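You operate a simulated robot arm through the tools that you are given. There is no shell and no other tool. Be economical: measure what you need, move in short steps, check, and stop when the job is done.

You run a simulated robot arm. Do the job below in one go: nothing can be reset, and whatever is moved stays where it is left.

Task
Put things in order on the laundry worktop. At the end: the blue insert (marked "MAX") is on the round green dish; the white jar (marked "CREAM") from the laundry worktop stands where the yellow travel pot stood; the yellow travel pot stands where the blue insert stood; the white hand gel tube is on the green soap box; whatever was shut is shut again. Leave all else as you found it, and nothing knocked over.

It is judged by the outcome, as a careful person would: the job done as asked, and still so three seconds after it is handed in. It fails if anything else is knocked over, pushed out of place, dropped, spilled or broken.

Robot
A 7-joint arm with a two-finger parallel gripper, fixed in place. Base frame: the origin is at the foot of the arm, x ahead of it, y to its left, z up; the work surface is at about z = 0. Lengths are in cm, angles in degrees, forces in N, time in s.
With the tool pointing down near the work surface it reaches from about 22 to 58 cm from the base axis. Its first joint turns from -66.0 to 66.0 degrees. Payload 2.5 kg.
The tool frame sits at the grasp point between the pads (the TCP): z along the fingers, y along the line on which they close. The tips reach 2.3 cm beyond it. The gripper opens to 9.4 cm. The fingers are 3.8 cm wide and 1 cm thick; the gripper's body (5.4 by 9.6 cm) begins 3.9 cm behind the TCP.
Orientation is that of the tool frame in the base frame, as a unit quaternion [w, x, y, z]. With the fingers straight down and closing along the base's y, the tool's x points along the base's -x, its y along +y and its z along -z.

Tools
- The arm moves only by the tool nudge_tool. Its argument "increments" is a list of rows, each an object of numbers (a shift or turn left out is 0, a gripper value left out holds the last): "x", "y", "z": the shift along the tool's x, y, z in cm; "wx", "wy", "wz": the turn, a rotation vector about the tool's x, y, z in degrees; "fingers": the closure in counts, from 0 (fully open) to 255 (shut). In form: [{"x": .., "y": .., "z": .., "wx": .., "wy": .., "wz": .., "fingers": ..}, ...]. A call has 1 to 10 rows; each row shifts and turns the commanded pose from where the row before left it, along the tool's axes as they then stand. Each row takes 0.2 s and may step no farther than 5 cm and 8.6 degrees from the row before; otherwise, or with a gripper value out of range, the whole call is refused. A pose out of reach is approached as far as the arm can. The call stops where the force on the tool passes 40 N (or 10 N more than at its start, if that is more) or the arm is blocked; 0.2 s more then pass. Each finger travels about 10.8 cm/s and halts on what it meets, pressing with about 44 N; the grip force reading is that of the motor and also rises with nothing between the fingers. The clock runs only during rows and for 0.2 s after the last one: add rows that do not move to give the fingers time. The reply holds the time, the measured pose of the TCP, the force on the tool along the base axes, the opening and the grip force, in the units named above and with some noise.
- Cameras (640 x 400 px; columns grow to the right, rows downward): "scene" is fixed at [11.8, -40.5, 55.13]; the picture's right is [0.84, -0.54, 0.00], its down [-0.27, -0.43, -0.86] and it looks along [0.46, 0.73, -0.51] (base axes); focal length 363 px, centre (320, 200). "wrist" rides on the gripper at [-3.9, 0, -4.4] in the tool frame; the picture's right is [0.00, -1.00, 0.00], its down [0.97, 0.00, -0.24] and it looks along [0.24, 0.00, 0.97] (tool axes); focal length 218 px, centre (320, 200).
- get_image(camera): a new picture of that camera. It takes no simulated time.
- measure_at(camera, pixels): for up to 12 pixels [column, row] of the newest picture of that camera ("zoom" is the newest enlarged one), the place [x, y, z] in the base frame of the surface seen there, good to about 0.3 cm. It takes no simulated time.
- enlarge(camera, box): a new picture of the part [left, top, right, bottom] of that camera's present view, enlarged. It takes no simulated time.
- hand_in(): hands the job in; it is judged then, once.

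Keep the steps short. Do not move on a guess: measure, check each grasp and each placing, and mend mistakes. In all there are 80 turns and 54 pictures (those below and enlarged ones count). Leave the gripper open and the arm clear of the work at the hand-in unless told otherwise, and finish with a single line.

The tools are called after ">>>" as a command line: name --argument value ..., lists and objects as JSON in quotes. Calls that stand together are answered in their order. nudge_tool: Moves the arm, as the interface text tells. Its arguments: {"type":"object","properties":{"increments":{"type":"array","items":{"type":"object","properties":{"x":{"type":"number"},"y":{"type":"number"},"z":{"type":"number"},"wx":{"type":"number"},"wy":{"type":"number"},"wz":{"type":"number"},"fingers":{"type":"number"}}}}},"required":["increments"]} The other tools are called the same way: get_image (camera) takes a picture; measure_at (camera, pixels) gives the place of the surface under pixels of a picture; enlarge (camera, box) takes an enlarged picture of a part of a camera's view; hand_in () hands the job in.

At the start:

```text
t: 0.0
tool_pos: [35.18, 11.59, 36.37]
tcp_rot: [0.0, 0.0, 1.0, 0.0]
contact_force: [0.0, 0.5, -0.5]
opening: 9.4
grip_force: 0.1
```

scene: 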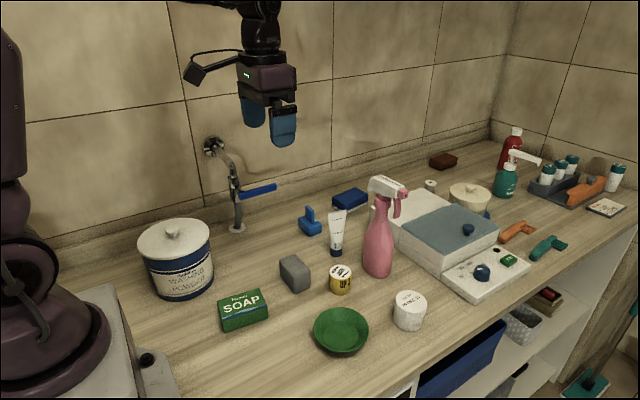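
wrist: 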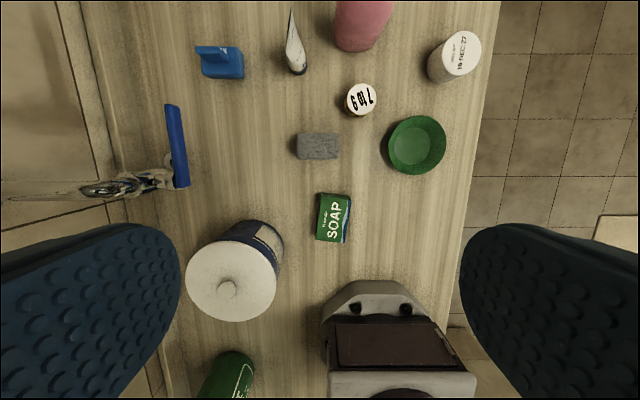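

I start with a closer look at the right part of the scene and the central objects, to find the blue insert marked "MAX".

>>> enlarge --camera "scene" --box '[370, 120, 640, 310]'

>>> enlarge --camera "scene" --box '[200, 170, 450, 360]'

```text
2.11 times, centred on (505, 215) of scene
```

zoom: 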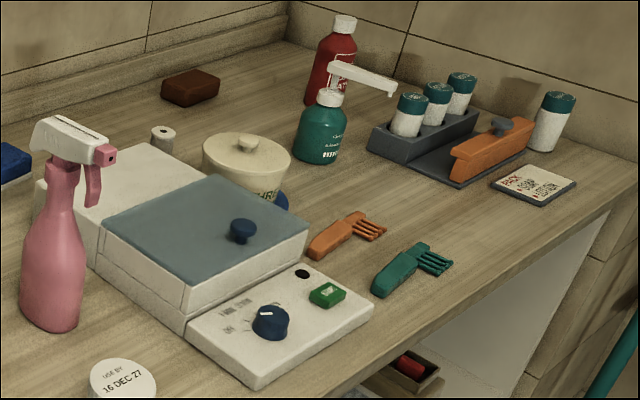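

```text
2.11 times, centred on (325, 265) of scene
```

zoom: 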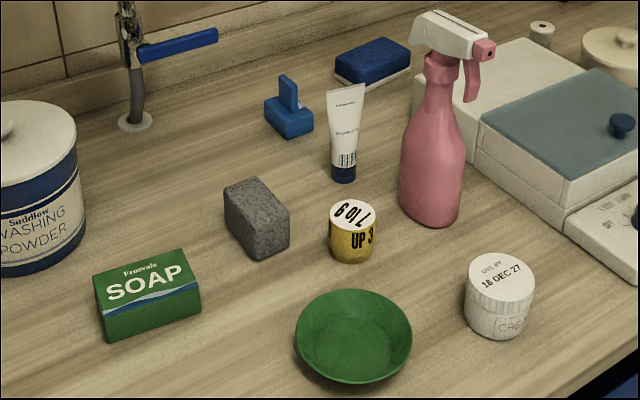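

I look closer at the blue object at (310,220) with the fin, and the lidded white machine at (450,230).

>>> enlarge --camera "scene" --box '[285, 195, 345, 240]'

>>> enlarge --camera "scene" --box '[400, 180, 540, 310]'

>>> enlarge --camera "wrist" --box '[180, 0, 320, 100]'

```text
8.89 times, centred on (315, 218) of scene
```

zoom: 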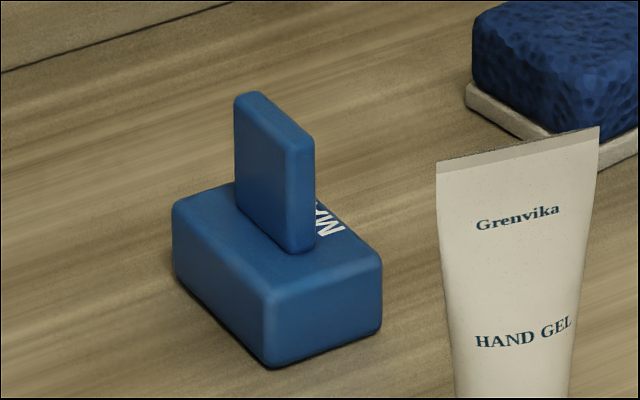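

```text
3.08 times, centred on (470, 245) of scene
```

zoom: 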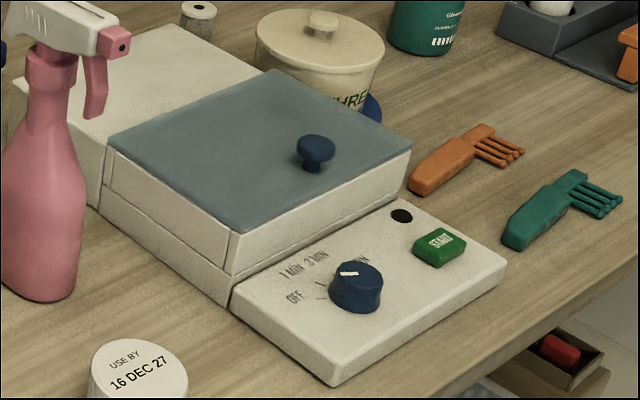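

```text
4.00 times, centred on (250, 50) of wrist
```

zoom: 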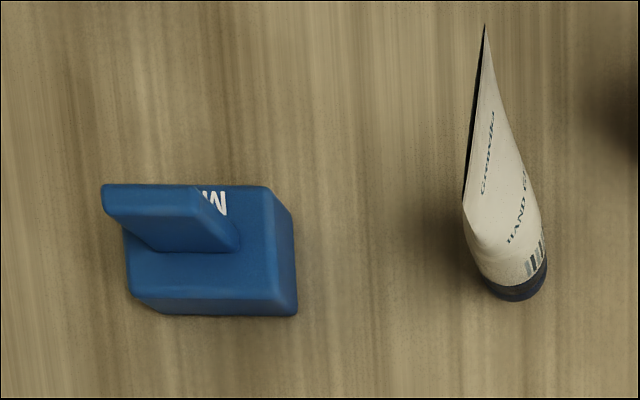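

The blue block at (310,220) reads "MAX"; it is the insert. Now I measure the items, in scene and wrist pictures.

>>> measure_at --camera "wrist" --pixels '[[215, 50], [240, 60], [220, 77], [200, 48], [361, 100], [376, 100], [346, 100], [416, 145], [445, 145], [392, 145], [333, 218], [461, 50]]'

>>> measure_at --camera "scene" --pixels '[[308, 208], [302, 221], [318, 228], [309, 235], [340, 271], [340, 291], [410, 298], [408, 328], [340, 212], [335, 252], [240, 298], [340, 338]]'

>>> measure_at --camera "zoom" --pixels '[[110, 186], [190, 190], [235, 240], [130, 250], [265, 190], [270, 260], [145, 298], [290, 310], [484, 40], [466, 200], [485, 180], [515, 298]]'

```text
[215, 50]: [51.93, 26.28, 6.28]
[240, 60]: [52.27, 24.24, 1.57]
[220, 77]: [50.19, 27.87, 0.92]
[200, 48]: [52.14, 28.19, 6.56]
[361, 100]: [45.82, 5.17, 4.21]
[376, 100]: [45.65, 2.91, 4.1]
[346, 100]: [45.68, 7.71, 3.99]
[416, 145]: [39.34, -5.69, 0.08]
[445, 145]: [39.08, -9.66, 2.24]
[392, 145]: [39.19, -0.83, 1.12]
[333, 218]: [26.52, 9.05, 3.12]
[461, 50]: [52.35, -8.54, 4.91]
```

```text
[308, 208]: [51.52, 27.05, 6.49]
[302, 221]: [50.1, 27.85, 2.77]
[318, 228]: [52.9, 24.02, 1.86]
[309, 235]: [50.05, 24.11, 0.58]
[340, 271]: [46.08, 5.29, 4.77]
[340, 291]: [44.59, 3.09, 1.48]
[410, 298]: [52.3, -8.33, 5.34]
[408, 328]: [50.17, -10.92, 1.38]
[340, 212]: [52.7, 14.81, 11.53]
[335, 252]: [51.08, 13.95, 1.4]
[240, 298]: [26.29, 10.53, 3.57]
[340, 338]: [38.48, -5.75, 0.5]
```

```text
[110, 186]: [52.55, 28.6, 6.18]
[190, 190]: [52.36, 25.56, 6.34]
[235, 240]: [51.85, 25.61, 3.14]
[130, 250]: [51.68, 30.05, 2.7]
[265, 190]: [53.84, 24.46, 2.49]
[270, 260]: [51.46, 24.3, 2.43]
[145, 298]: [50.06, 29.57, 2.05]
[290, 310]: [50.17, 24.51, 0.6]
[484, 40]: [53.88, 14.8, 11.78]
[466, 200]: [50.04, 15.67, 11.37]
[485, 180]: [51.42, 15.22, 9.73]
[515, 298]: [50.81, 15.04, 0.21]
```

The insert's fin runs along base y at about x 52, y 27, top z 6.5. Before going there, I measure the tap, the lever, the wall and other neighbours.

>>> measure_at --camera "scene" --pixels '[[212, 147], [240, 192], [274, 186], [236, 228], [300, 170], [385, 183], [400, 195], [350, 197], [376, 270], [294, 262], [288, 270], [173, 225]]'

>>> enlarge --camera "wrist" --box '[280, 0, 500, 250]'

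```text
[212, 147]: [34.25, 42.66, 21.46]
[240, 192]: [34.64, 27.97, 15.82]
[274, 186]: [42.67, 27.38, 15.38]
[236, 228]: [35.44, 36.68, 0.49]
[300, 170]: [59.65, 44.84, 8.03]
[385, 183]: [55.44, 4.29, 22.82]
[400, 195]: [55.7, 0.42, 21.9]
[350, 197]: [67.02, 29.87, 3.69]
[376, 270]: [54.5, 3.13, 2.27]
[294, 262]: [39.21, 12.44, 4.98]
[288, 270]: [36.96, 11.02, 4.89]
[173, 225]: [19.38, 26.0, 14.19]
```

```text
1.60 times, centred on (390, 125) of wrist
```

zoom: 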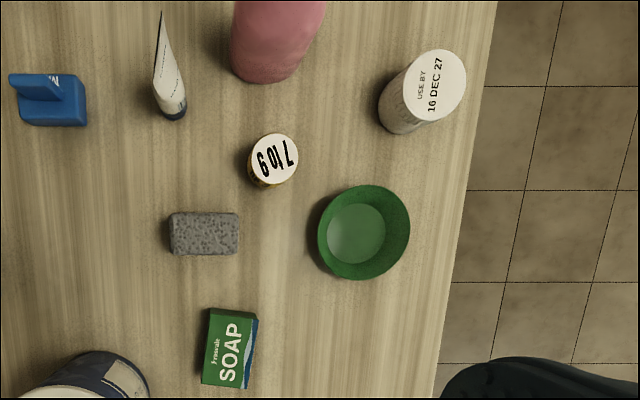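

The lever spans x 34–43 at y 27.5, z 15.5; the wall is at y≈43 or beyond. I will turn the tool 90° (closing along base x) in place while lowering to z≈22.

>>> nudge_tool --increments '[{"z": 1.4, "wz": 8.5, "fingers": 0}, {"z": 1.4, "wz": 8.5}, {"z": 1.4, "wz": 8.5}, {"z": 1.4, "wz": 8.5}, {"z": 1.4, "wz": 8.5}, {"z": 1.4, "wz": 8.5}, {"z": 1.4, "wz": 8.5}, {"z": 1.4, "wz": 8.5}, {"z": 1.4, "wz": 8.5}, {"z": 1.4, "wz": 8.5}]'

```text
t: 2.2
tool_pos: [34.97, 11.56, 22.37]
tcp_rot: [0.001, 0.678, 0.735, 0.0]
contact_force: [0.1, 0.6, -0.8]
opening: 9.38
grip_force: 0.0
```

It turned as expected (tool x → base +y, tool y → base +x). I finish the turn and move toward above the insert in steps.

>>> nudge_tool --increments '[{"wz": 5}, {"x": 2, "y": 3.4}, {"x": 3, "y": 3.4}, {"x": 3.5, "y": 3.4}, {"x": 3.5, "y": 3.4}, {"x": 3.5, "y": 3.4}, {}]'

```text
t: 3.8
tool_pos: [52.11, 27.24, 22.42]
tcp_rot: [0.0, 0.707, 0.707, -0.001]
contact_force: [-0.8, -0.6, 0.0]
opening: 9.39
grip_force: 0.0
```

The arm reached (52.1, 27.2, 22.4) level. I look at the insert from the wrist to refine its position.

>>> get_image --camera "wrist"

```text
45 pictures are left
```

wrist: 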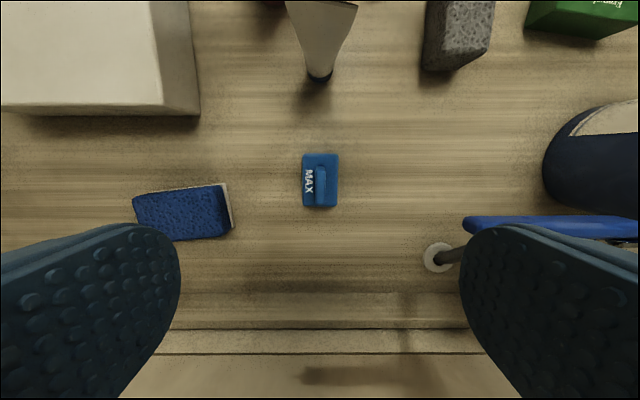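

>>> measure_at --camera "wrist" --pixels '[[321, 172], [321, 200], [317, 185], [326, 185], [304, 156], [336, 156], [304, 204], [336, 204], [308, 180], [466, 218]]'

>>> enlarge --camera "wrist" --box '[280, 135, 360, 225]'

```text
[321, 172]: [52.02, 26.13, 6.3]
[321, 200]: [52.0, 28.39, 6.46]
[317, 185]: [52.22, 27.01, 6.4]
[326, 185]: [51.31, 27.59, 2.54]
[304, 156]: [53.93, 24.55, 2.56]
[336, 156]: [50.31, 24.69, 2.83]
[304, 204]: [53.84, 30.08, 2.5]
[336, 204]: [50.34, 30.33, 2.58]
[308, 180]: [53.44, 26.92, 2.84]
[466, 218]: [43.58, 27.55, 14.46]
```

```text
4.44 times, centred on (320, 180) of wrist
```

zoom: 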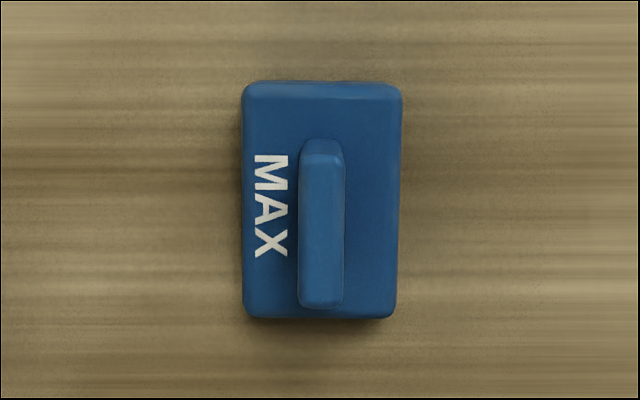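

Insert base centre ≈ (52.1, 27.4), fin centre (52.05, 27.2), top 6.4, base top 2.55; aligned within about 1–2°. I half-close the fingers and lower to z≈5.2.

>>> nudge_tool --increments '[{"z": 3, "fingers": 110}, {"z": 3}, {"z": 3}, {"z": 3}, {"z": 2.5}, {"z": 2}, {"z": 0.7}, {}]'

```text
t: 5.6
tool_pos: [52.25, 26.92, 4.98]
tcp_rot: [0.0, 0.707, 0.707, 0.001]
contact_force: [-0.2, 0.5, 0.2]
opening: 5.37
grip_force: 0.1
```

Reached. Now I close on the fin.

>>> nudge_tool --increments '[{"fingers": 255}, {}, {}, {}]'

```text
t: 6.6
tool_pos: [52.32, 27.01, 5.44]
tcp_rot: [0.001, 0.708, 0.707, 0.004]
contact_force: [2.2, -0.8, 25.8]
opening: 0.9
grip_force: 44.1
```

Opening 0.9 = the fin's thickness; it is gripped. There is some upward push, so I lift straight up in steps and check.

>>> nudge_tool --increments '[{"z": -1}, {"z": -2}, {"z": -3}, {"z": -4}, {"z": -5}, {}]'

>>> get_image --camera "wrist"

```text
t: 8.0
tool_pos: [52.33, 27.08, 20.17]
tcp_rot: [-0.001, 0.708, 0.706, 0.0]
contact_force: [-0.4, 1.2, -0.2]
opening: 0.91
grip_force: 44.6
```

```text
43 pictures are left
```

wrist: 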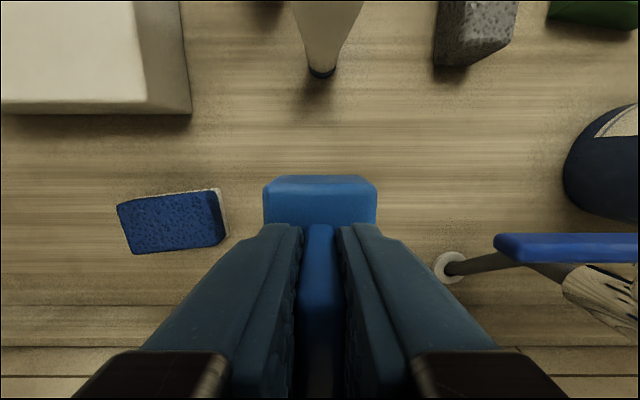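

The insert hangs straight and held. I carry it to just beside/above the dish at about (39, -5.5), keeping z≈20 (insert bottom ≈15, above the tube's 11.8).

>>> nudge_tool --increments '[{"x": -4, "y": -2}, {"x": -4, "y": -2}, {"x": -4, "y": -2}, {"x": -4, "y": -2}, {"x": -4, "y": -2}, {"x": -4, "y": -1.6}, {"x": -4, "y": -1.6}, {"x": -4, "y": 0}, {}]'

>>> get_image --camera "wrist"

>>> get_image --camera "scene"

```text
t: 10.0
tool_pos: [39.25, -5.06, 20.12]
tcp_rot: [0.0, 0.707, 0.707, 0.0]
contact_force: [-0.1, 1.0, -0.5]
opening: 0.9
grip_force: 43.9
```

```text
42 pictures are left
```

wrist: 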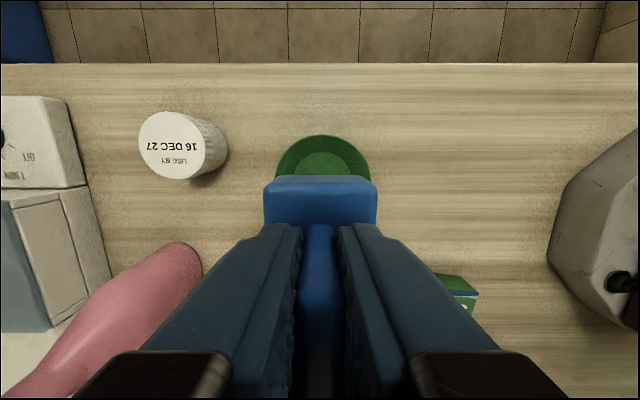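

```text
41 pictures are left
```

scene: 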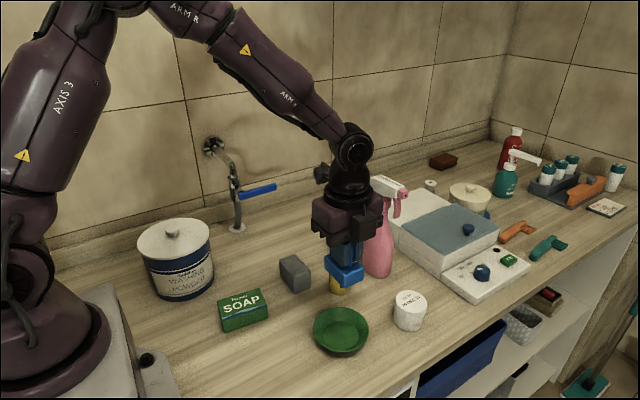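

I measure the dish rim (left, right, near, far) and floor in the scene picture to get its centre.

>>> measure_at --camera "scene" --pixels '[[315, 331], [367, 331], [340, 309], [340, 355], [320, 317], [362, 317], [340, 325], [342, 340], [328, 335], [355, 335]]'

>>> enlarge --camera "scene" --box '[295, 290, 385, 365]'

```text
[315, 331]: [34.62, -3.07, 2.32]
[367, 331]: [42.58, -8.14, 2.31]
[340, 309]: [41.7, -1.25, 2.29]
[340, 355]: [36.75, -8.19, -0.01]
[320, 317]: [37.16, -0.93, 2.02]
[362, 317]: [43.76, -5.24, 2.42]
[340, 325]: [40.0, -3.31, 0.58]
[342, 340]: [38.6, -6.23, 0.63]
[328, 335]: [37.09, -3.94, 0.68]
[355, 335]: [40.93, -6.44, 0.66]
```

```text
5.33 times, centred on (340, 328) of scene
```

zoom: 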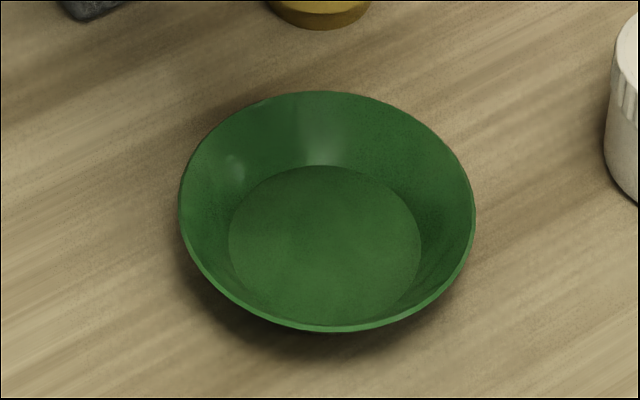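

Dish centre ≈ (38.9, -5.3), rim radius ≈4.7 at z 2.3, floor z 0.6. I centre over it and lower to z≈7.6 (insert bottom ≈2.2).

>>> nudge_tool --increments '[{"x": -0.5, "y": -0.35}, {"z": 4}, {"z": 4}, {"z": 3}, {"z": 1.5}, {}]'

>>> enlarge --camera "scene" --box '[275, 260, 405, 370]'

>>> get_image --camera "wrist"

```text
t: 11.4
tool_pos: [38.85, -5.55, 7.59]
tcp_rot: [0.0, 0.708, 0.706, 0.0]
contact_force: [-0.5, 1.1, -0.5]
opening: 0.91
grip_force: 44.2
```

```text
3.64 times, centred on (340, 315) of scene
```

zoom: 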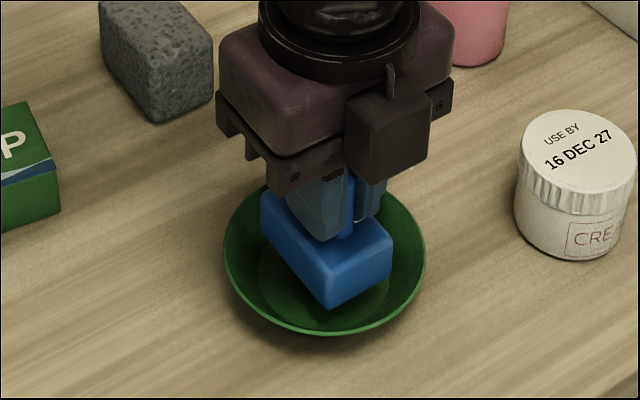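

```text
38 pictures are left
```

wrist: 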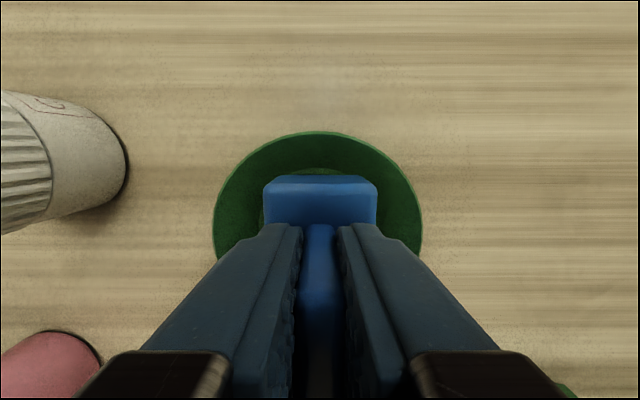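

The insert is centred over the dish. I lower in small steps until it touches.

>>> nudge_tool --increments '[{"z": 0.5}, {"z": 0.3}, {"z": 0.2}, {"z": 0.2}, {}]'

```text
t: 12.6
tool_pos: [38.77, -5.31, 6.52]
tcp_rot: [0.001, 0.707, 0.707, 0.001]
contact_force: [4.9, 6.5, 14.0]
opening: 0.9
grip_force: 44.0
```

It rests on the dish (14 N up at z 6.5). I back off a hair and open the fingers.

>>> nudge_tool --increments '[{"z": -0.1}, {"fingers": 200}, {"fingers": 150}, {}, {}]'

>>> enlarge --camera "scene" --box '[275, 260, 405, 370]'

```text
t: 13.8
tool_pos: [38.51, -5.37, 6.56]
tcp_rot: [0.001, 0.707, 0.707, 0.0]
contact_force: [0.0, 0.8, 0.0]
opening: 3.88
grip_force: 0.0
```

```text
3.64 times, centred on (340, 315) of scene
```

zoom: 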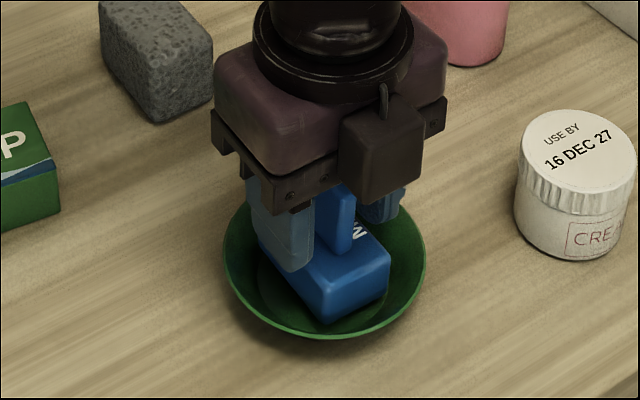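

The insert sits level in the dish. I rise and move to above the yellow pot at about (45.8, 5.2).

>>> nudge_tool --increments '[{"z": -2}, {"z": -4}, {"z": -4}, {"z": -3.5}, {"x": 3.5, "y": 2.2}, {"x": 3.5, "y": 2.2}, {"x": 3.5, "y": 2.8}, {"fingers": 80}, {}]'

>>> get_image --camera "wrist"

>>> get_image --camera "scene"

```text
t: 15.8
tool_pos: [45.75, 5.2, 20.28]
tcp_rot: [0.0, 0.708, 0.706, 0.0]
contact_force: [0.3, -0.8, 0.0]
opening: 6.43
grip_force: 0.0
```

```text
36 pictures are left
```

wrist: 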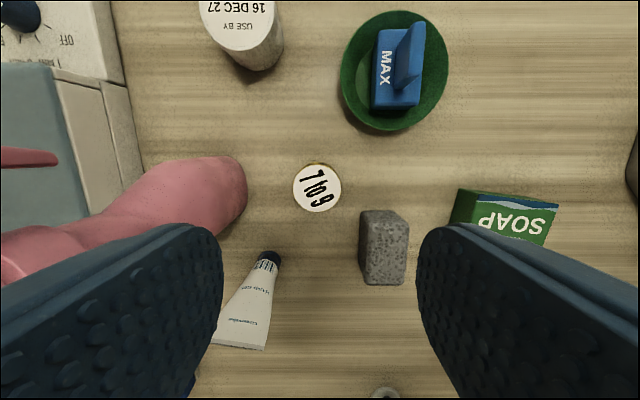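

```text
35 pictures are left
```

scene: 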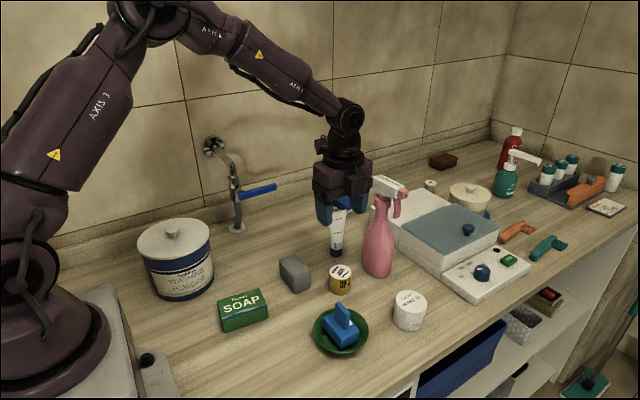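

I measure the pot's lid edges, the spray bottle's foot and the stone.

>>> measure_at --camera "wrist" --pixels '[[317, 188], [296, 188], [338, 188], [317, 167], [317, 209], [244, 190], [362, 230], [265, 265], [385, 80], [420, 100], [404, 40], [243, 60]]'

>>> enlarge --camera "scene" --box '[310, 240, 400, 310]'

```text
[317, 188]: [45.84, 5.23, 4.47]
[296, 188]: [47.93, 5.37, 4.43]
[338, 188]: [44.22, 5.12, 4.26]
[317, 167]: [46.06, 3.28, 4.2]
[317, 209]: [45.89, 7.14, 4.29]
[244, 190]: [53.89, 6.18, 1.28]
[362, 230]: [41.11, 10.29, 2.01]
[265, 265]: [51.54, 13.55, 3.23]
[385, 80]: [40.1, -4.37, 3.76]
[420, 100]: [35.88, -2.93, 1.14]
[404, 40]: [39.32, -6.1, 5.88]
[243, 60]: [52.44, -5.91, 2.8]
```

```text
5.71 times, centred on (355, 275) of scene
```

zoom: 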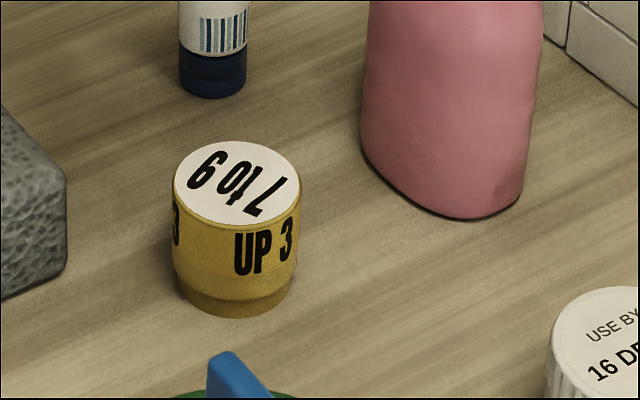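

Pot centre (45.95, 5.2), diameter ≈4.4, height 4.4. I shift 0.2 and lower to z≈2.8.

>>> nudge_tool --increments '[{"y": 0.2}, {"z": 4}, {"z": 4}, {"z": 4}, {"z": 3}, {"z": 1.5}, {"z": 1}, {}]'

```text
t: 17.6
tool_pos: [46.08, 5.2, 2.59]
tcp_rot: [0.0, 0.708, 0.706, 0.001]
contact_force: [-0.4, 0.8, 0.2]
opening: 6.45
grip_force: 0.1
```

Clear, no contact. I close on the pot.

>>> nudge_tool --increments '[{"fingers": 140}, {"fingers": 255}, {}, {}, {}]'

>>> get_image --camera "wrist"

```text
t: 18.8
tool_pos: [46.07, 5.17, 2.61]
tcp_rot: [0.0, 0.707, 0.707, 0.0]
contact_force: [0.8, -0.7, 0.2]
opening: 4.44
grip_force: 43.6
```

```text
33 pictures are left
```

wrist: 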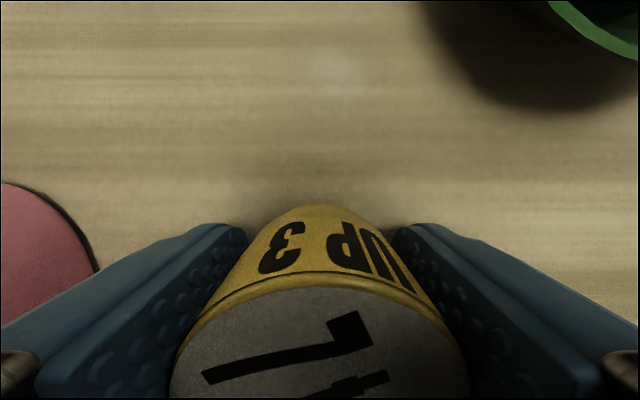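

Gripped at 4.44 (its diameter). I lift 16 cm and carry it to the insert's old place (52.1, 27.4).

>>> nudge_tool --increments '[{"z": -2}, {"z": -4}, {"z": -5}, {"z": -5}, {"x": 4.4, "y": 1.2}, {"x": 4.4, "y": 1.2}, {"x": 4.4, "y": 1.2}, {"x": 4.4, "y": 1.2}, {"x": 4.6, "y": 1.2}, {}]'

>>> get_image --camera "scene"

```text
t: 21.0
tool_pos: [51.9, 27.7, 18.65]
tcp_rot: [0.001, 0.707, 0.707, -0.001]
contact_force: [0.2, -0.7, -0.5]
opening: 4.43
grip_force: 44.1
```

```text
32 pictures are left
```

scene: 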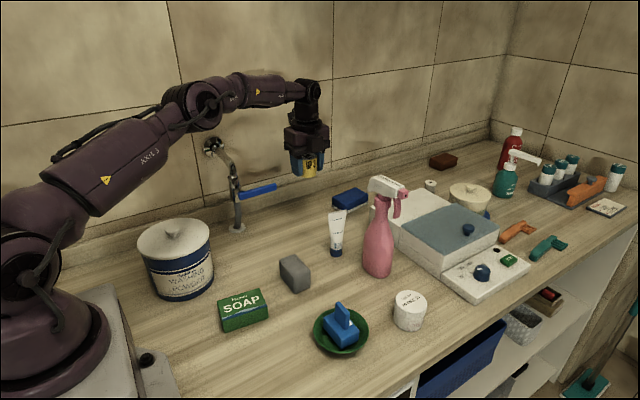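

Held. I correct by small shifts and lower to z≈3.3.

>>> nudge_tool --increments '[{"x": -0.3, "y": 0.15}, {"z": 4}, {"z": 4}, {"z": 4}, {"z": 2}, {"z": 1.3}, {}]'

>>> enlarge --camera "scene" --box '[210, 100, 370, 260]'

```text
t: 22.6
tool_pos: [52.38, 26.95, 3.55]
tcp_rot: [0.0, 0.707, 0.707, 0.0]
contact_force: [0.6, -0.2, 0.2]
opening: 4.42
grip_force: 43.7
```

```text
2.50 times, centred on (290, 180) of scene
```

zoom: 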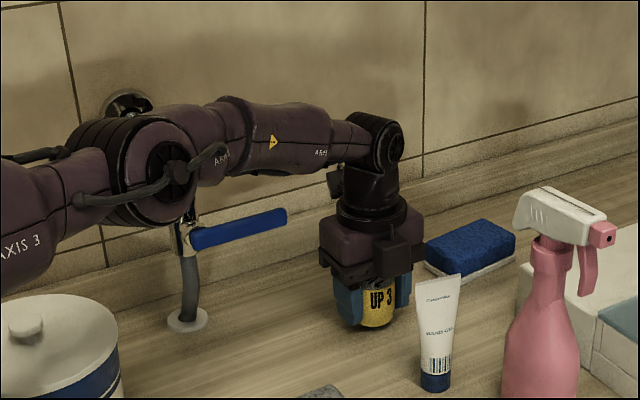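

No contact yet; I'm at (52.4, 26.95). I correct a little and lower slowly to the surface.

>>> nudge_tool --increments '[{"x": 0.4, "y": -0.2}, {"z": 0.3}, {"z": 0.3}, {"z": 0.2}, {}]'

```text
t: 23.8
tool_pos: [52.0, 27.46, 2.56]
tcp_rot: [0.001, 0.708, 0.706, 0.001]
contact_force: [-1.0, -1.4, 4.6]
opening: 4.46
grip_force: 44.7
```

At (52.0, 27.5, 2.56) with a light 4.6 N push up: the pot stands. I open gently.

>>> nudge_tool --increments '[{"fingers": 120}, {"fingers": 100}, {"fingers": 80}, {}, {}]'

>>> get_image --camera "wrist"

```text
t: 25.0
tool_pos: [51.83, 27.54, 2.5]
tcp_rot: [-0.001, 0.708, 0.706, 0.0]
contact_force: [-0.5, -0.6, -0.3]
opening: 6.44
grip_force: 0.2
```

```text
30 pictures are left
```

wrist: 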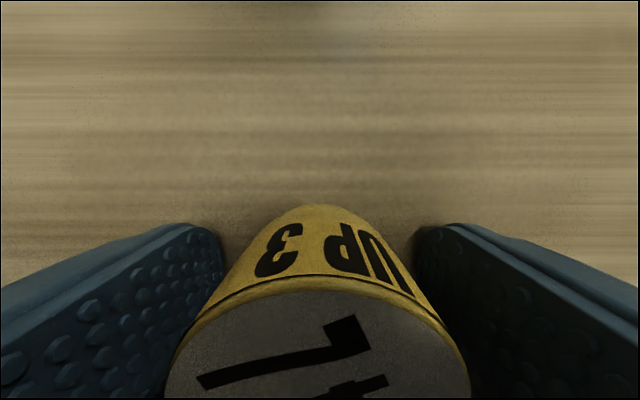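

The fingers are clear of the upright pot. I rise straight up and check it.

>>> nudge_tool --increments '[{"z": -1.5}, {"z": -3.5}, {"z": -4}, {"z": -5}, {"z": -4}, {}]'

>>> get_image --camera "wrist"

>>> get_image --camera "scene"

```text
t: 26.4
tool_pos: [52.11, 26.99, 20.67]
tcp_rot: [0.0, 0.708, 0.706, 0.0]
contact_force: [-0.2, 0.5, 0.2]
opening: 6.45
grip_force: 0.1
```

```text
29 pictures are left
```

wrist: 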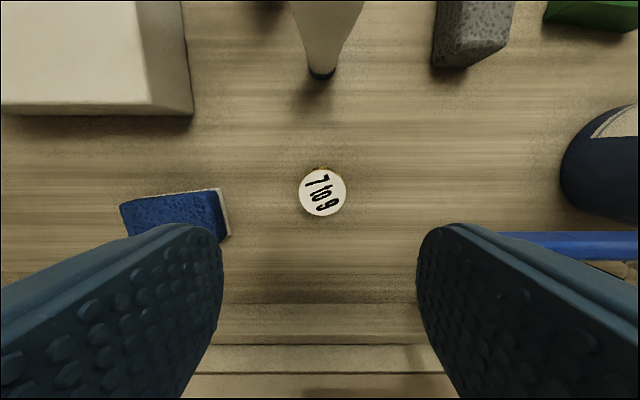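

```text
28 pictures are left
```

scene: 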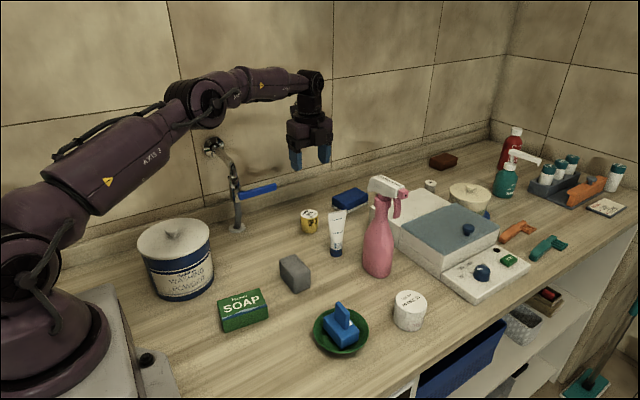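

The pot stands upright in the insert's place. Now the jar: I measure the pot, jar edges and the near corner of the machine panel.

>>> measure_at --camera "wrist" --pixels '[[322, 193], [301, 193], [345, 193]]'

>>> measure_at --camera "scene" --pixels '[[396, 298], [425, 298], [410, 291], [410, 306], [409, 329], [396, 318], [443, 283], [471, 303], [445, 276], [388, 270], [406, 312]]'

>>> enlarge --camera "scene" --box '[360, 240, 480, 350]'

```text
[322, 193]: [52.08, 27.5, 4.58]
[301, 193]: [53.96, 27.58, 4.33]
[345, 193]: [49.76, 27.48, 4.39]
```

```text
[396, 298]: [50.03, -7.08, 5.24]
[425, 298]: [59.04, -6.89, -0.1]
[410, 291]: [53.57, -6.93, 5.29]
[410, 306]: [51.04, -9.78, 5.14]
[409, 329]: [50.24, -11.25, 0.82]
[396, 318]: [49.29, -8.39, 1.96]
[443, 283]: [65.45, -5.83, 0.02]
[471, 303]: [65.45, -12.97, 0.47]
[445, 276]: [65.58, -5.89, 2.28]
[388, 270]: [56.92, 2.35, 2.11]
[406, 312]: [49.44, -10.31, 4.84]
```

```text
3.64 times, centred on (420, 295) of scene
```

zoom: 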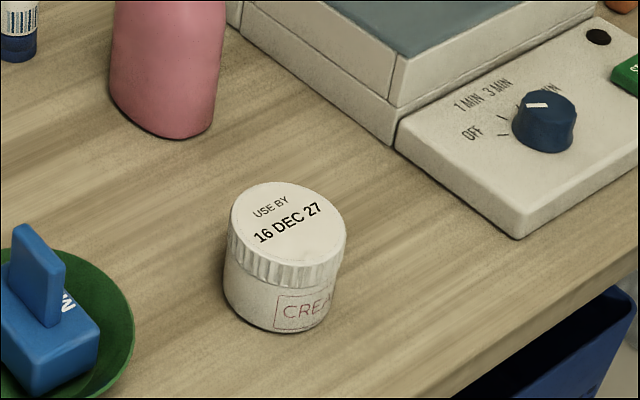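

Jar centre ≈ (52.3, -8.5), height 5.2, clear around. The tall spray (x≥52, y≈2, z 24) is between, so I detour along x≈44.5 and come in from the left.

>>> nudge_tool --increments '[{"x": -4, "y": -2.6}, {"x": -4, "y": -2.6}, {"x": -4.5, "y": -1.4}, {"x": -4.8, "y": -1}, {"x": -4.8}, {"x": -4.8}, {"x": -4.8}, {"x": -3.8, "y": 2}, {"y": 3, "fingers": 0}, {"y": 2.8}]'

>>> get_image --camera "wrist"

```text
t: 28.6
tool_pos: [52.51, -8.25, 20.57]
tcp_rot: [-0.001, 0.707, 0.707, 0.0]
contact_force: [-0.2, 0.2, -0.3]
opening: 9.39
grip_force: 0.0
```

```text
26 pictures are left
```

wrist: 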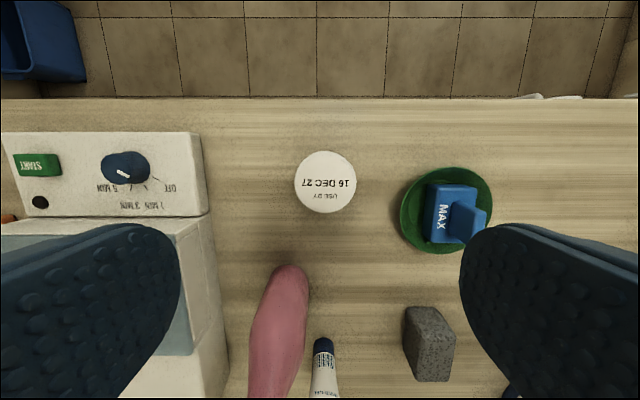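

>>> measure_at --camera "wrist" --pixels '[[326, 182], [297, 182], [354, 182], [326, 154], [326, 210], [300, 272], [462, 212], [428, 240]]'

>>> get_image --camera "scene"

```text
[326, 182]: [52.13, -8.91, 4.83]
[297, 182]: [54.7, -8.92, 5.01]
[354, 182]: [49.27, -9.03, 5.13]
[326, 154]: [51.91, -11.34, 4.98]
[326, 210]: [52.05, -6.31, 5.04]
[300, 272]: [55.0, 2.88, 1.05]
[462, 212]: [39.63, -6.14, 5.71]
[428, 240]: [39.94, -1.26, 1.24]
```

```text
25 pictures are left
```

scene: 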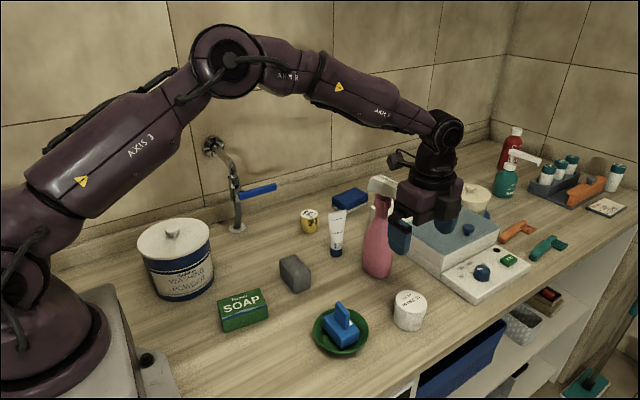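

Jar centre (52.0, -8.85), diameter ≈5.5. I correct and lower to z≈3.

>>> nudge_tool --increments '[{"x": -0.6, "y": -0.5}, {"z": 4}, {"z": 4}, {"z": 4}, {"z": 3}, {"z": 1.5}, {"z": 0.9}, {}]'

>>> get_image --camera "wrist"

```text
t: 30.4
tool_pos: [51.65, -8.76, 2.95]
tcp_rot: [-0.001, 0.708, 0.706, 0.0]
contact_force: [-0.5, 0.0, 0.1]
opening: 9.41
grip_force: 0.0
```

```text
24 pictures are left
```

wrist: 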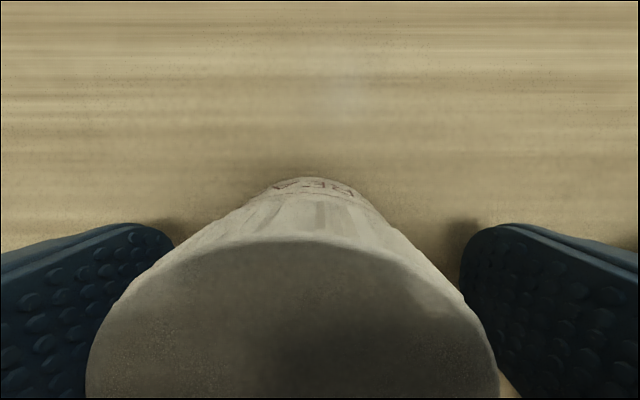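

The jar sits slightly to the left; I shift 0.35 along x and close.

>>> nudge_tool --increments '[{"y": 0.35}, {"fingers": 90}, {"fingers": 180}, {"fingers": 255}, {}, {}]'

```text
t: 31.8
tool_pos: [52.07, -8.78, 2.77]
tcp_rot: [0.0, 0.708, 0.706, 0.0]
contact_force: [-0.2, 0.0, 0.2]
opening: 5.56
grip_force: 43.9
```

Gripped at 5.56. I lift 12 cm, move left to x≈45.8 first (away from the spray), then along y to 5.2.

>>> nudge_tool --increments '[{"z": -2}, {"z": -5}, {"z": -5}, {"y": -3.1}, {"y": -3.1}, {"x": 3.5}, {"x": 3.5}, {"x": 3.5}, {"x": 3.5}, {}]'

>>> get_image --camera "scene"

```text
t: 34.0
tool_pos: [45.76, 5.21, 15.16]
tcp_rot: [0.0, 0.708, 0.707, 0.001]
contact_force: [-0.1, 0.2, -1.3]
opening: 5.57
grip_force: 43.9
```

```text
23 pictures are left
```

scene: 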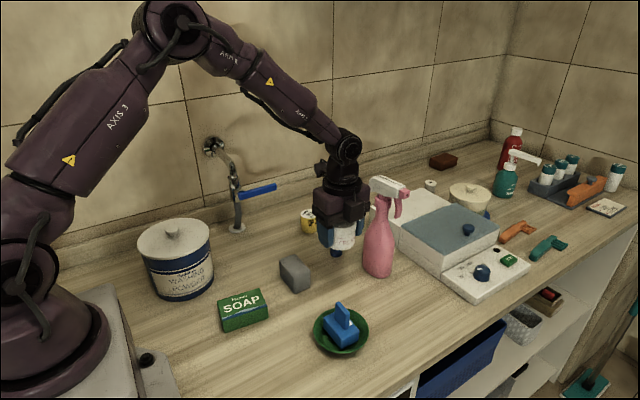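

Held and above the pot's old place. I shift +0.2 in x and lower to z≈3.4.

>>> nudge_tool --increments '[{"y": 0.2}, {"z": 4}, {"z": 4}, {"z": 2.5}, {"z": 1.2}, {}]'

```text
t: 35.4
tool_pos: [45.95, 5.2, 3.36]
tcp_rot: [0.0, 0.707, 0.707, 0.0]
contact_force: [-0.7, -0.1, -1.0]
opening: 5.58
grip_force: 44.3
```

I lower the last bit until it touches.

>>> nudge_tool --increments '[{"z": 0.3}, {"z": 0.2}, {"z": 0.1}, {}]'

```text
t: 36.4
tool_pos: [46.07, 5.42, 2.73]
tcp_rot: [0.0, 0.707, 0.707, 0.0]
contact_force: [-2.2, 0.0, 6.8]
opening: 5.58
grip_force: 43.9
```

Touching down (6.8 N). I open the fingers just enough and check.

>>> nudge_tool --increments '[{"fingers": 90}, {"fingers": 70}, {"fingers": 50}, {}, {}]'

>>> get_image --camera "wrist"

```text
t: 37.6
tool_pos: [46.08, 5.36, 2.86]
tcp_rot: [0.0, 0.707, 0.707, 0.0]
contact_force: [1.0, -0.4, 1.3]
opening: 7.58
grip_force: 0.1
```

```text
22 pictures are left
```

wrist: 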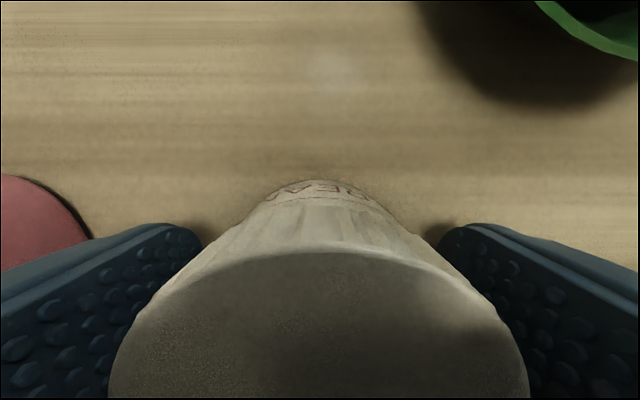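

The jar stands free between the fingers. I rise and move 5 cm back from the spray.

>>> nudge_tool --increments '[{"z": -2}, {"z": -4}, {"z": -5}, {"z": -5}, {"z": -4}, {"x": 4, "y": -4}, {"x": 2, "y": -2}, {}]'

>>> nudge_tool --increments '[{"wz": -8.5}, {"wz": -8.5}, {"wz": -8.5}, {"wz": -8.5}, {"wz": -8.5}, {"wz": -8.5}, {"wz": -8.5}, {"wz": -8.5}, {"wz": -8.5}, {"wz": -8.5}]'

>>> get_image --camera "wrist"

>>> get_image --camera "scene"

```text
refused: row 6 steps farther than a row can; nothing moved
```

```text
t: 39.8
tool_pos: [46.04, 5.31, 2.84]
tcp_rot: [0.0, 0.042, 0.999, -0.001]
contact_force: [0.1, 1.2, 0.1]
opening: 7.55
grip_force: 0.0
```

```text
21 pictures are left
```

wrist: 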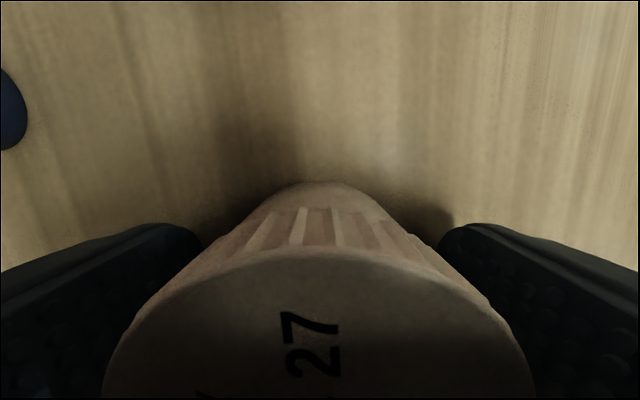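

```text
20 pictures are left
```

scene: 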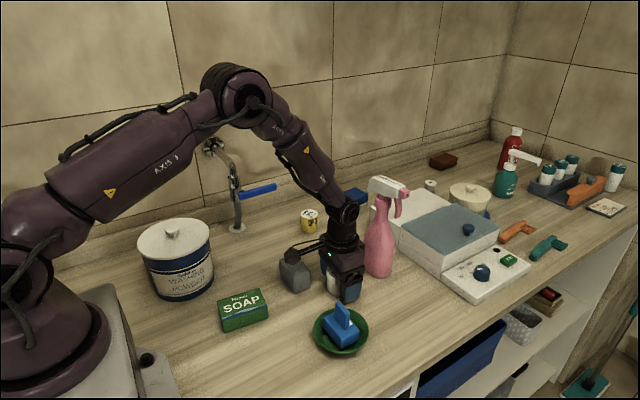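

My first move was refused (a diagonal step over 5 cm), so the turn ran in place around the jar. No force was seen and the jar is between the fingers still. I now rise straight up gently past the jar, then back away from the spray.

>>> nudge_tool --increments '[{"z": -1}, {"z": -2}, {"z": -3}, {"z": -3}, {"z": -2, "x": 2}, {"z": -3, "x": 2}, {"z": -3}, {"wz": -5}, {}]'

>>> get_image --camera "scene"

>>> get_image --camera "wrist"

```text
t: 41.8
tool_pos: [41.9, 5.53, 19.69]
tcp_rot: [0.0, 0.0, 1.0, -0.001]
contact_force: [-0.7, -0.7, 0.6]
opening: 7.57
grip_force: 0.2
```

```text
19 pictures are left
```

scene: 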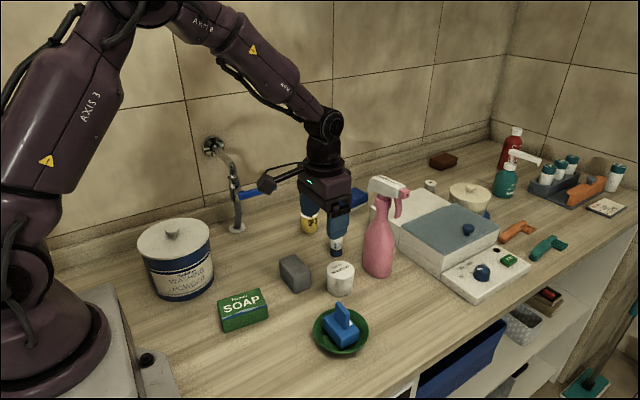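

```text
18 pictures are left
```

wrist: 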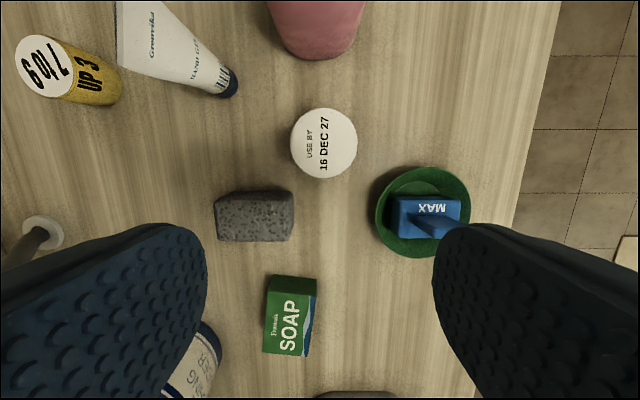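

All fine. I measure the jar, the soap box corners and the tube from here.

>>> measure_at --camera "wrist" --pixels '[[324, 144], [269, 293], [314, 296], [266, 350], [306, 353], [290, 322], [118, 65], [118, 5], [228, 90], [236, 75], [160, 60]]'

>>> enlarge --camera "wrist" --box '[240, 260, 340, 370]'

```text
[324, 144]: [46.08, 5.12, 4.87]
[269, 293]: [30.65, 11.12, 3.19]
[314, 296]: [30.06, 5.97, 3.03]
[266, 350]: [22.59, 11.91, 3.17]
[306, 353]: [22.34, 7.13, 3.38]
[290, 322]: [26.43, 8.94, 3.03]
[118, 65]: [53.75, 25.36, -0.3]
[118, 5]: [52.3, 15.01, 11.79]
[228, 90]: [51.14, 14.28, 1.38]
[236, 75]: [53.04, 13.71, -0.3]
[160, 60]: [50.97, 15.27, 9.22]
```

```text
3.64 times, centred on (290, 315) of wrist
```

zoom: 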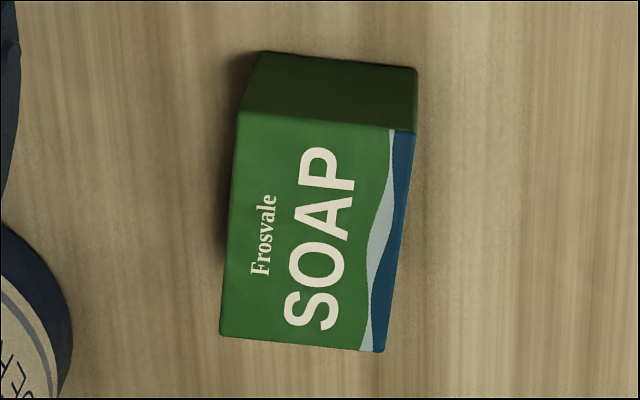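

Soap box top: x 22.4–30.4, y 6–12, z 3.2, centre (26.4, 9). The jar is at (46.1, 5.1). I move over the tube at about (50, 15).

>>> nudge_tool --increments '[{"x": -2, "y": 3.2, "z": -1}, {"x": -2, "y": 3.2, "z": -1}, {"x": -4, "y": 3}, {}]'

>>> enlarge --camera "wrist" --box '[260, 100, 380, 200]'

>>> get_image --camera "wrist"

```text
t: 42.8
tool_pos: [50.38, 15.19, 21.5]
tcp_rot: [0.001, 0.0, 1.0, 0.0]
contact_force: [0.4, -0.1, -0.6]
opening: 7.57
grip_force: 0.0
```

```text
4.00 times, centred on (320, 150) of wrist
```

zoom: 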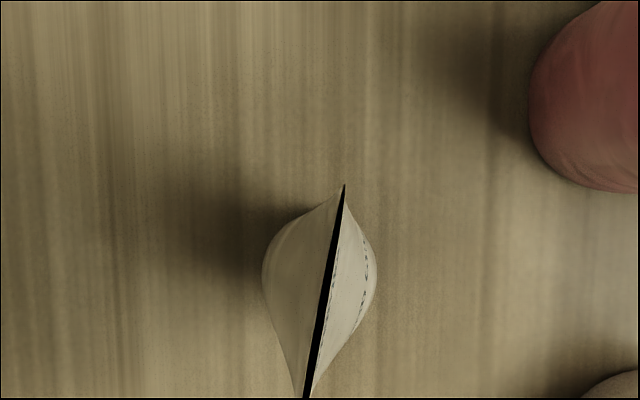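

```text
15 pictures are left
```

wrist: 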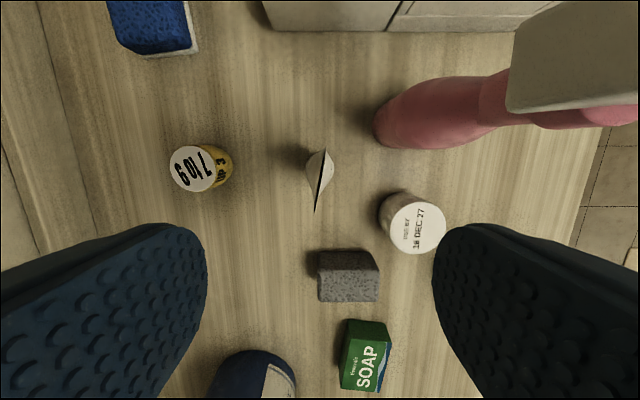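

I measure the crimp ends and tube body, plus the spray head's nearest part.

>>> measure_at --camera "wrist" --pixels '[[325, 150], [321, 170], [316, 208], [308, 168], [332, 168], [514, 60], [508, 100], [380, 120]]'

>>> measure_at --camera "zoom" --pixels '[[343, 190], [323, 290], [308, 380], [268, 270], [372, 270], [330, 215]]'

>>> measure_at --camera "scene" --pixels '[[336, 253], [331, 253], [341, 253]]'

```text
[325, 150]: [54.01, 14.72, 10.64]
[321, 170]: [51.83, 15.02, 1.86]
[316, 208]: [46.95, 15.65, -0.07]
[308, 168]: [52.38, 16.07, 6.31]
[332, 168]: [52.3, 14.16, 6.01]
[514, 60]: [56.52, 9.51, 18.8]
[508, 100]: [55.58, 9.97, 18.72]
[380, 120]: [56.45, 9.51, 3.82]
```

```text
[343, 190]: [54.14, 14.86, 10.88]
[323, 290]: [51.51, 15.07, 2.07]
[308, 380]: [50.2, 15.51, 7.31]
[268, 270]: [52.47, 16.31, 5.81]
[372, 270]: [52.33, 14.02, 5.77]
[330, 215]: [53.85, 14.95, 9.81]
```

```text
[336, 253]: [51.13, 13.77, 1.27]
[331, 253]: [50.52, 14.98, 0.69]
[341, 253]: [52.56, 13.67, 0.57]
```

The spray head's back end reaches y≈10 at z≈19, x≥55, so the gripper body must stay left of it. Tube axis ≈ (52.2, 15.1), top 11.8, crimp turned about 12°. I turn +11°, set TCP to (51.7, 15.2), narrow the fingers, and lower to z≈15 first.

>>> nudge_tool --increments '[{"x": -1.3, "fingers": 100}, {"wz": 6}, {"wz": 5}, {"z": 3}, {"z": 2}, {"z": 1.5}, {}]'

>>> get_image --camera "wrist"

>>> enlarge --camera "scene" --box '[280, 100, 440, 290]'

```text
t: 44.4
tool_pos: [51.31, 15.14, 15.26]
tcp_rot: [0.001, 0.096, 0.995, 0.0]
contact_force: [-0.2, -0.4, -0.3]
opening: 5.71
grip_force: 0.0
```

```text
14 pictures are left
```

wrist: 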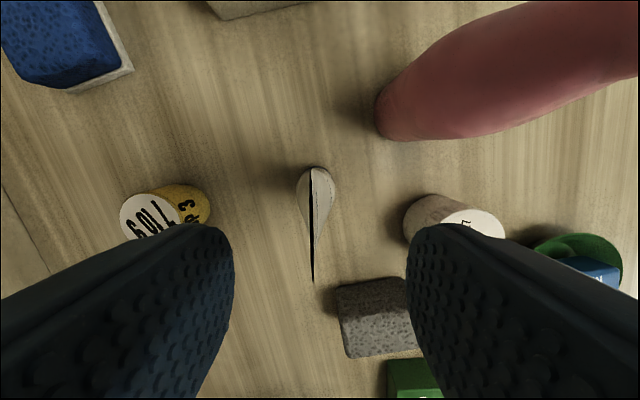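

```text
2.11 times, centred on (360, 195) of scene
```

zoom: 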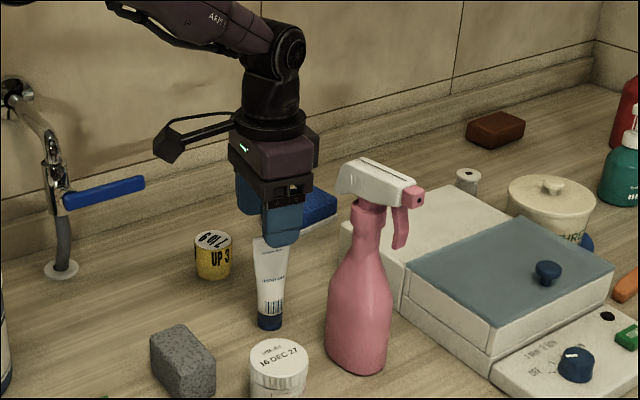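

The crimp is now lined up with the fingers, about 0.3 cm off centre. The gripper is clear of the spray head. I shift 0.3 and lower to z≈8.4 in steps.

>>> nudge_tool --increments '[{"y": 0.3}, {"z": 2}, {"z": 2}, {"z": 1.5}, {"z": 1.3}, {}]'

>>> get_image --camera "wrist"

```text
t: 45.8
tool_pos: [51.46, 15.32, 8.39]
tcp_rot: [0.0, 0.096, 0.995, 0.0]
contact_force: [0.3, 0.5, -0.2]
opening: 5.72
grip_force: 0.0
```

```text
12 pictures are left
```

wrist: 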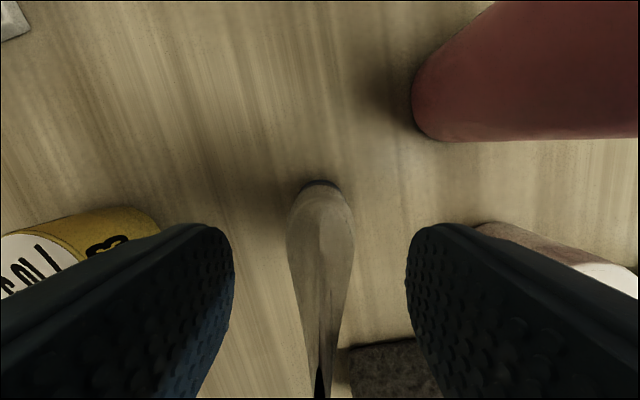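

The tube is centred between the fingers. I close gradually.

>>> nudge_tool --increments '[{"fingers": 140}, {"fingers": 180}, {"fingers": 220}, {"fingers": 255}, {}, {}, {}]'

>>> get_image --camera "wrist"

```text
t: 47.4
tool_pos: [51.38, 15.31, 8.51]
tcp_rot: [0.0, 0.096, 0.995, -0.001]
contact_force: [-0.5, -0.4, 0.3]
opening: 1.77
grip_force: 43.6
```

```text
11 pictures are left
```

wrist: 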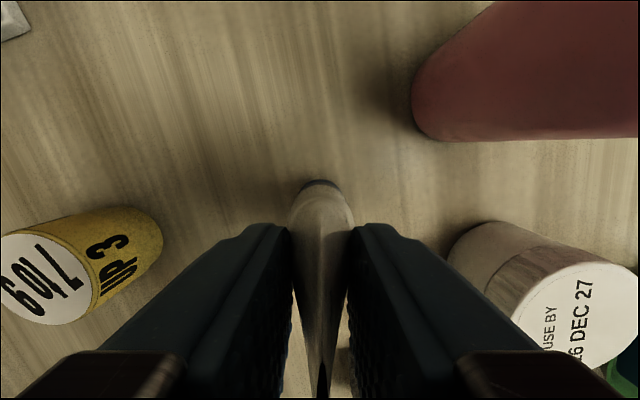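

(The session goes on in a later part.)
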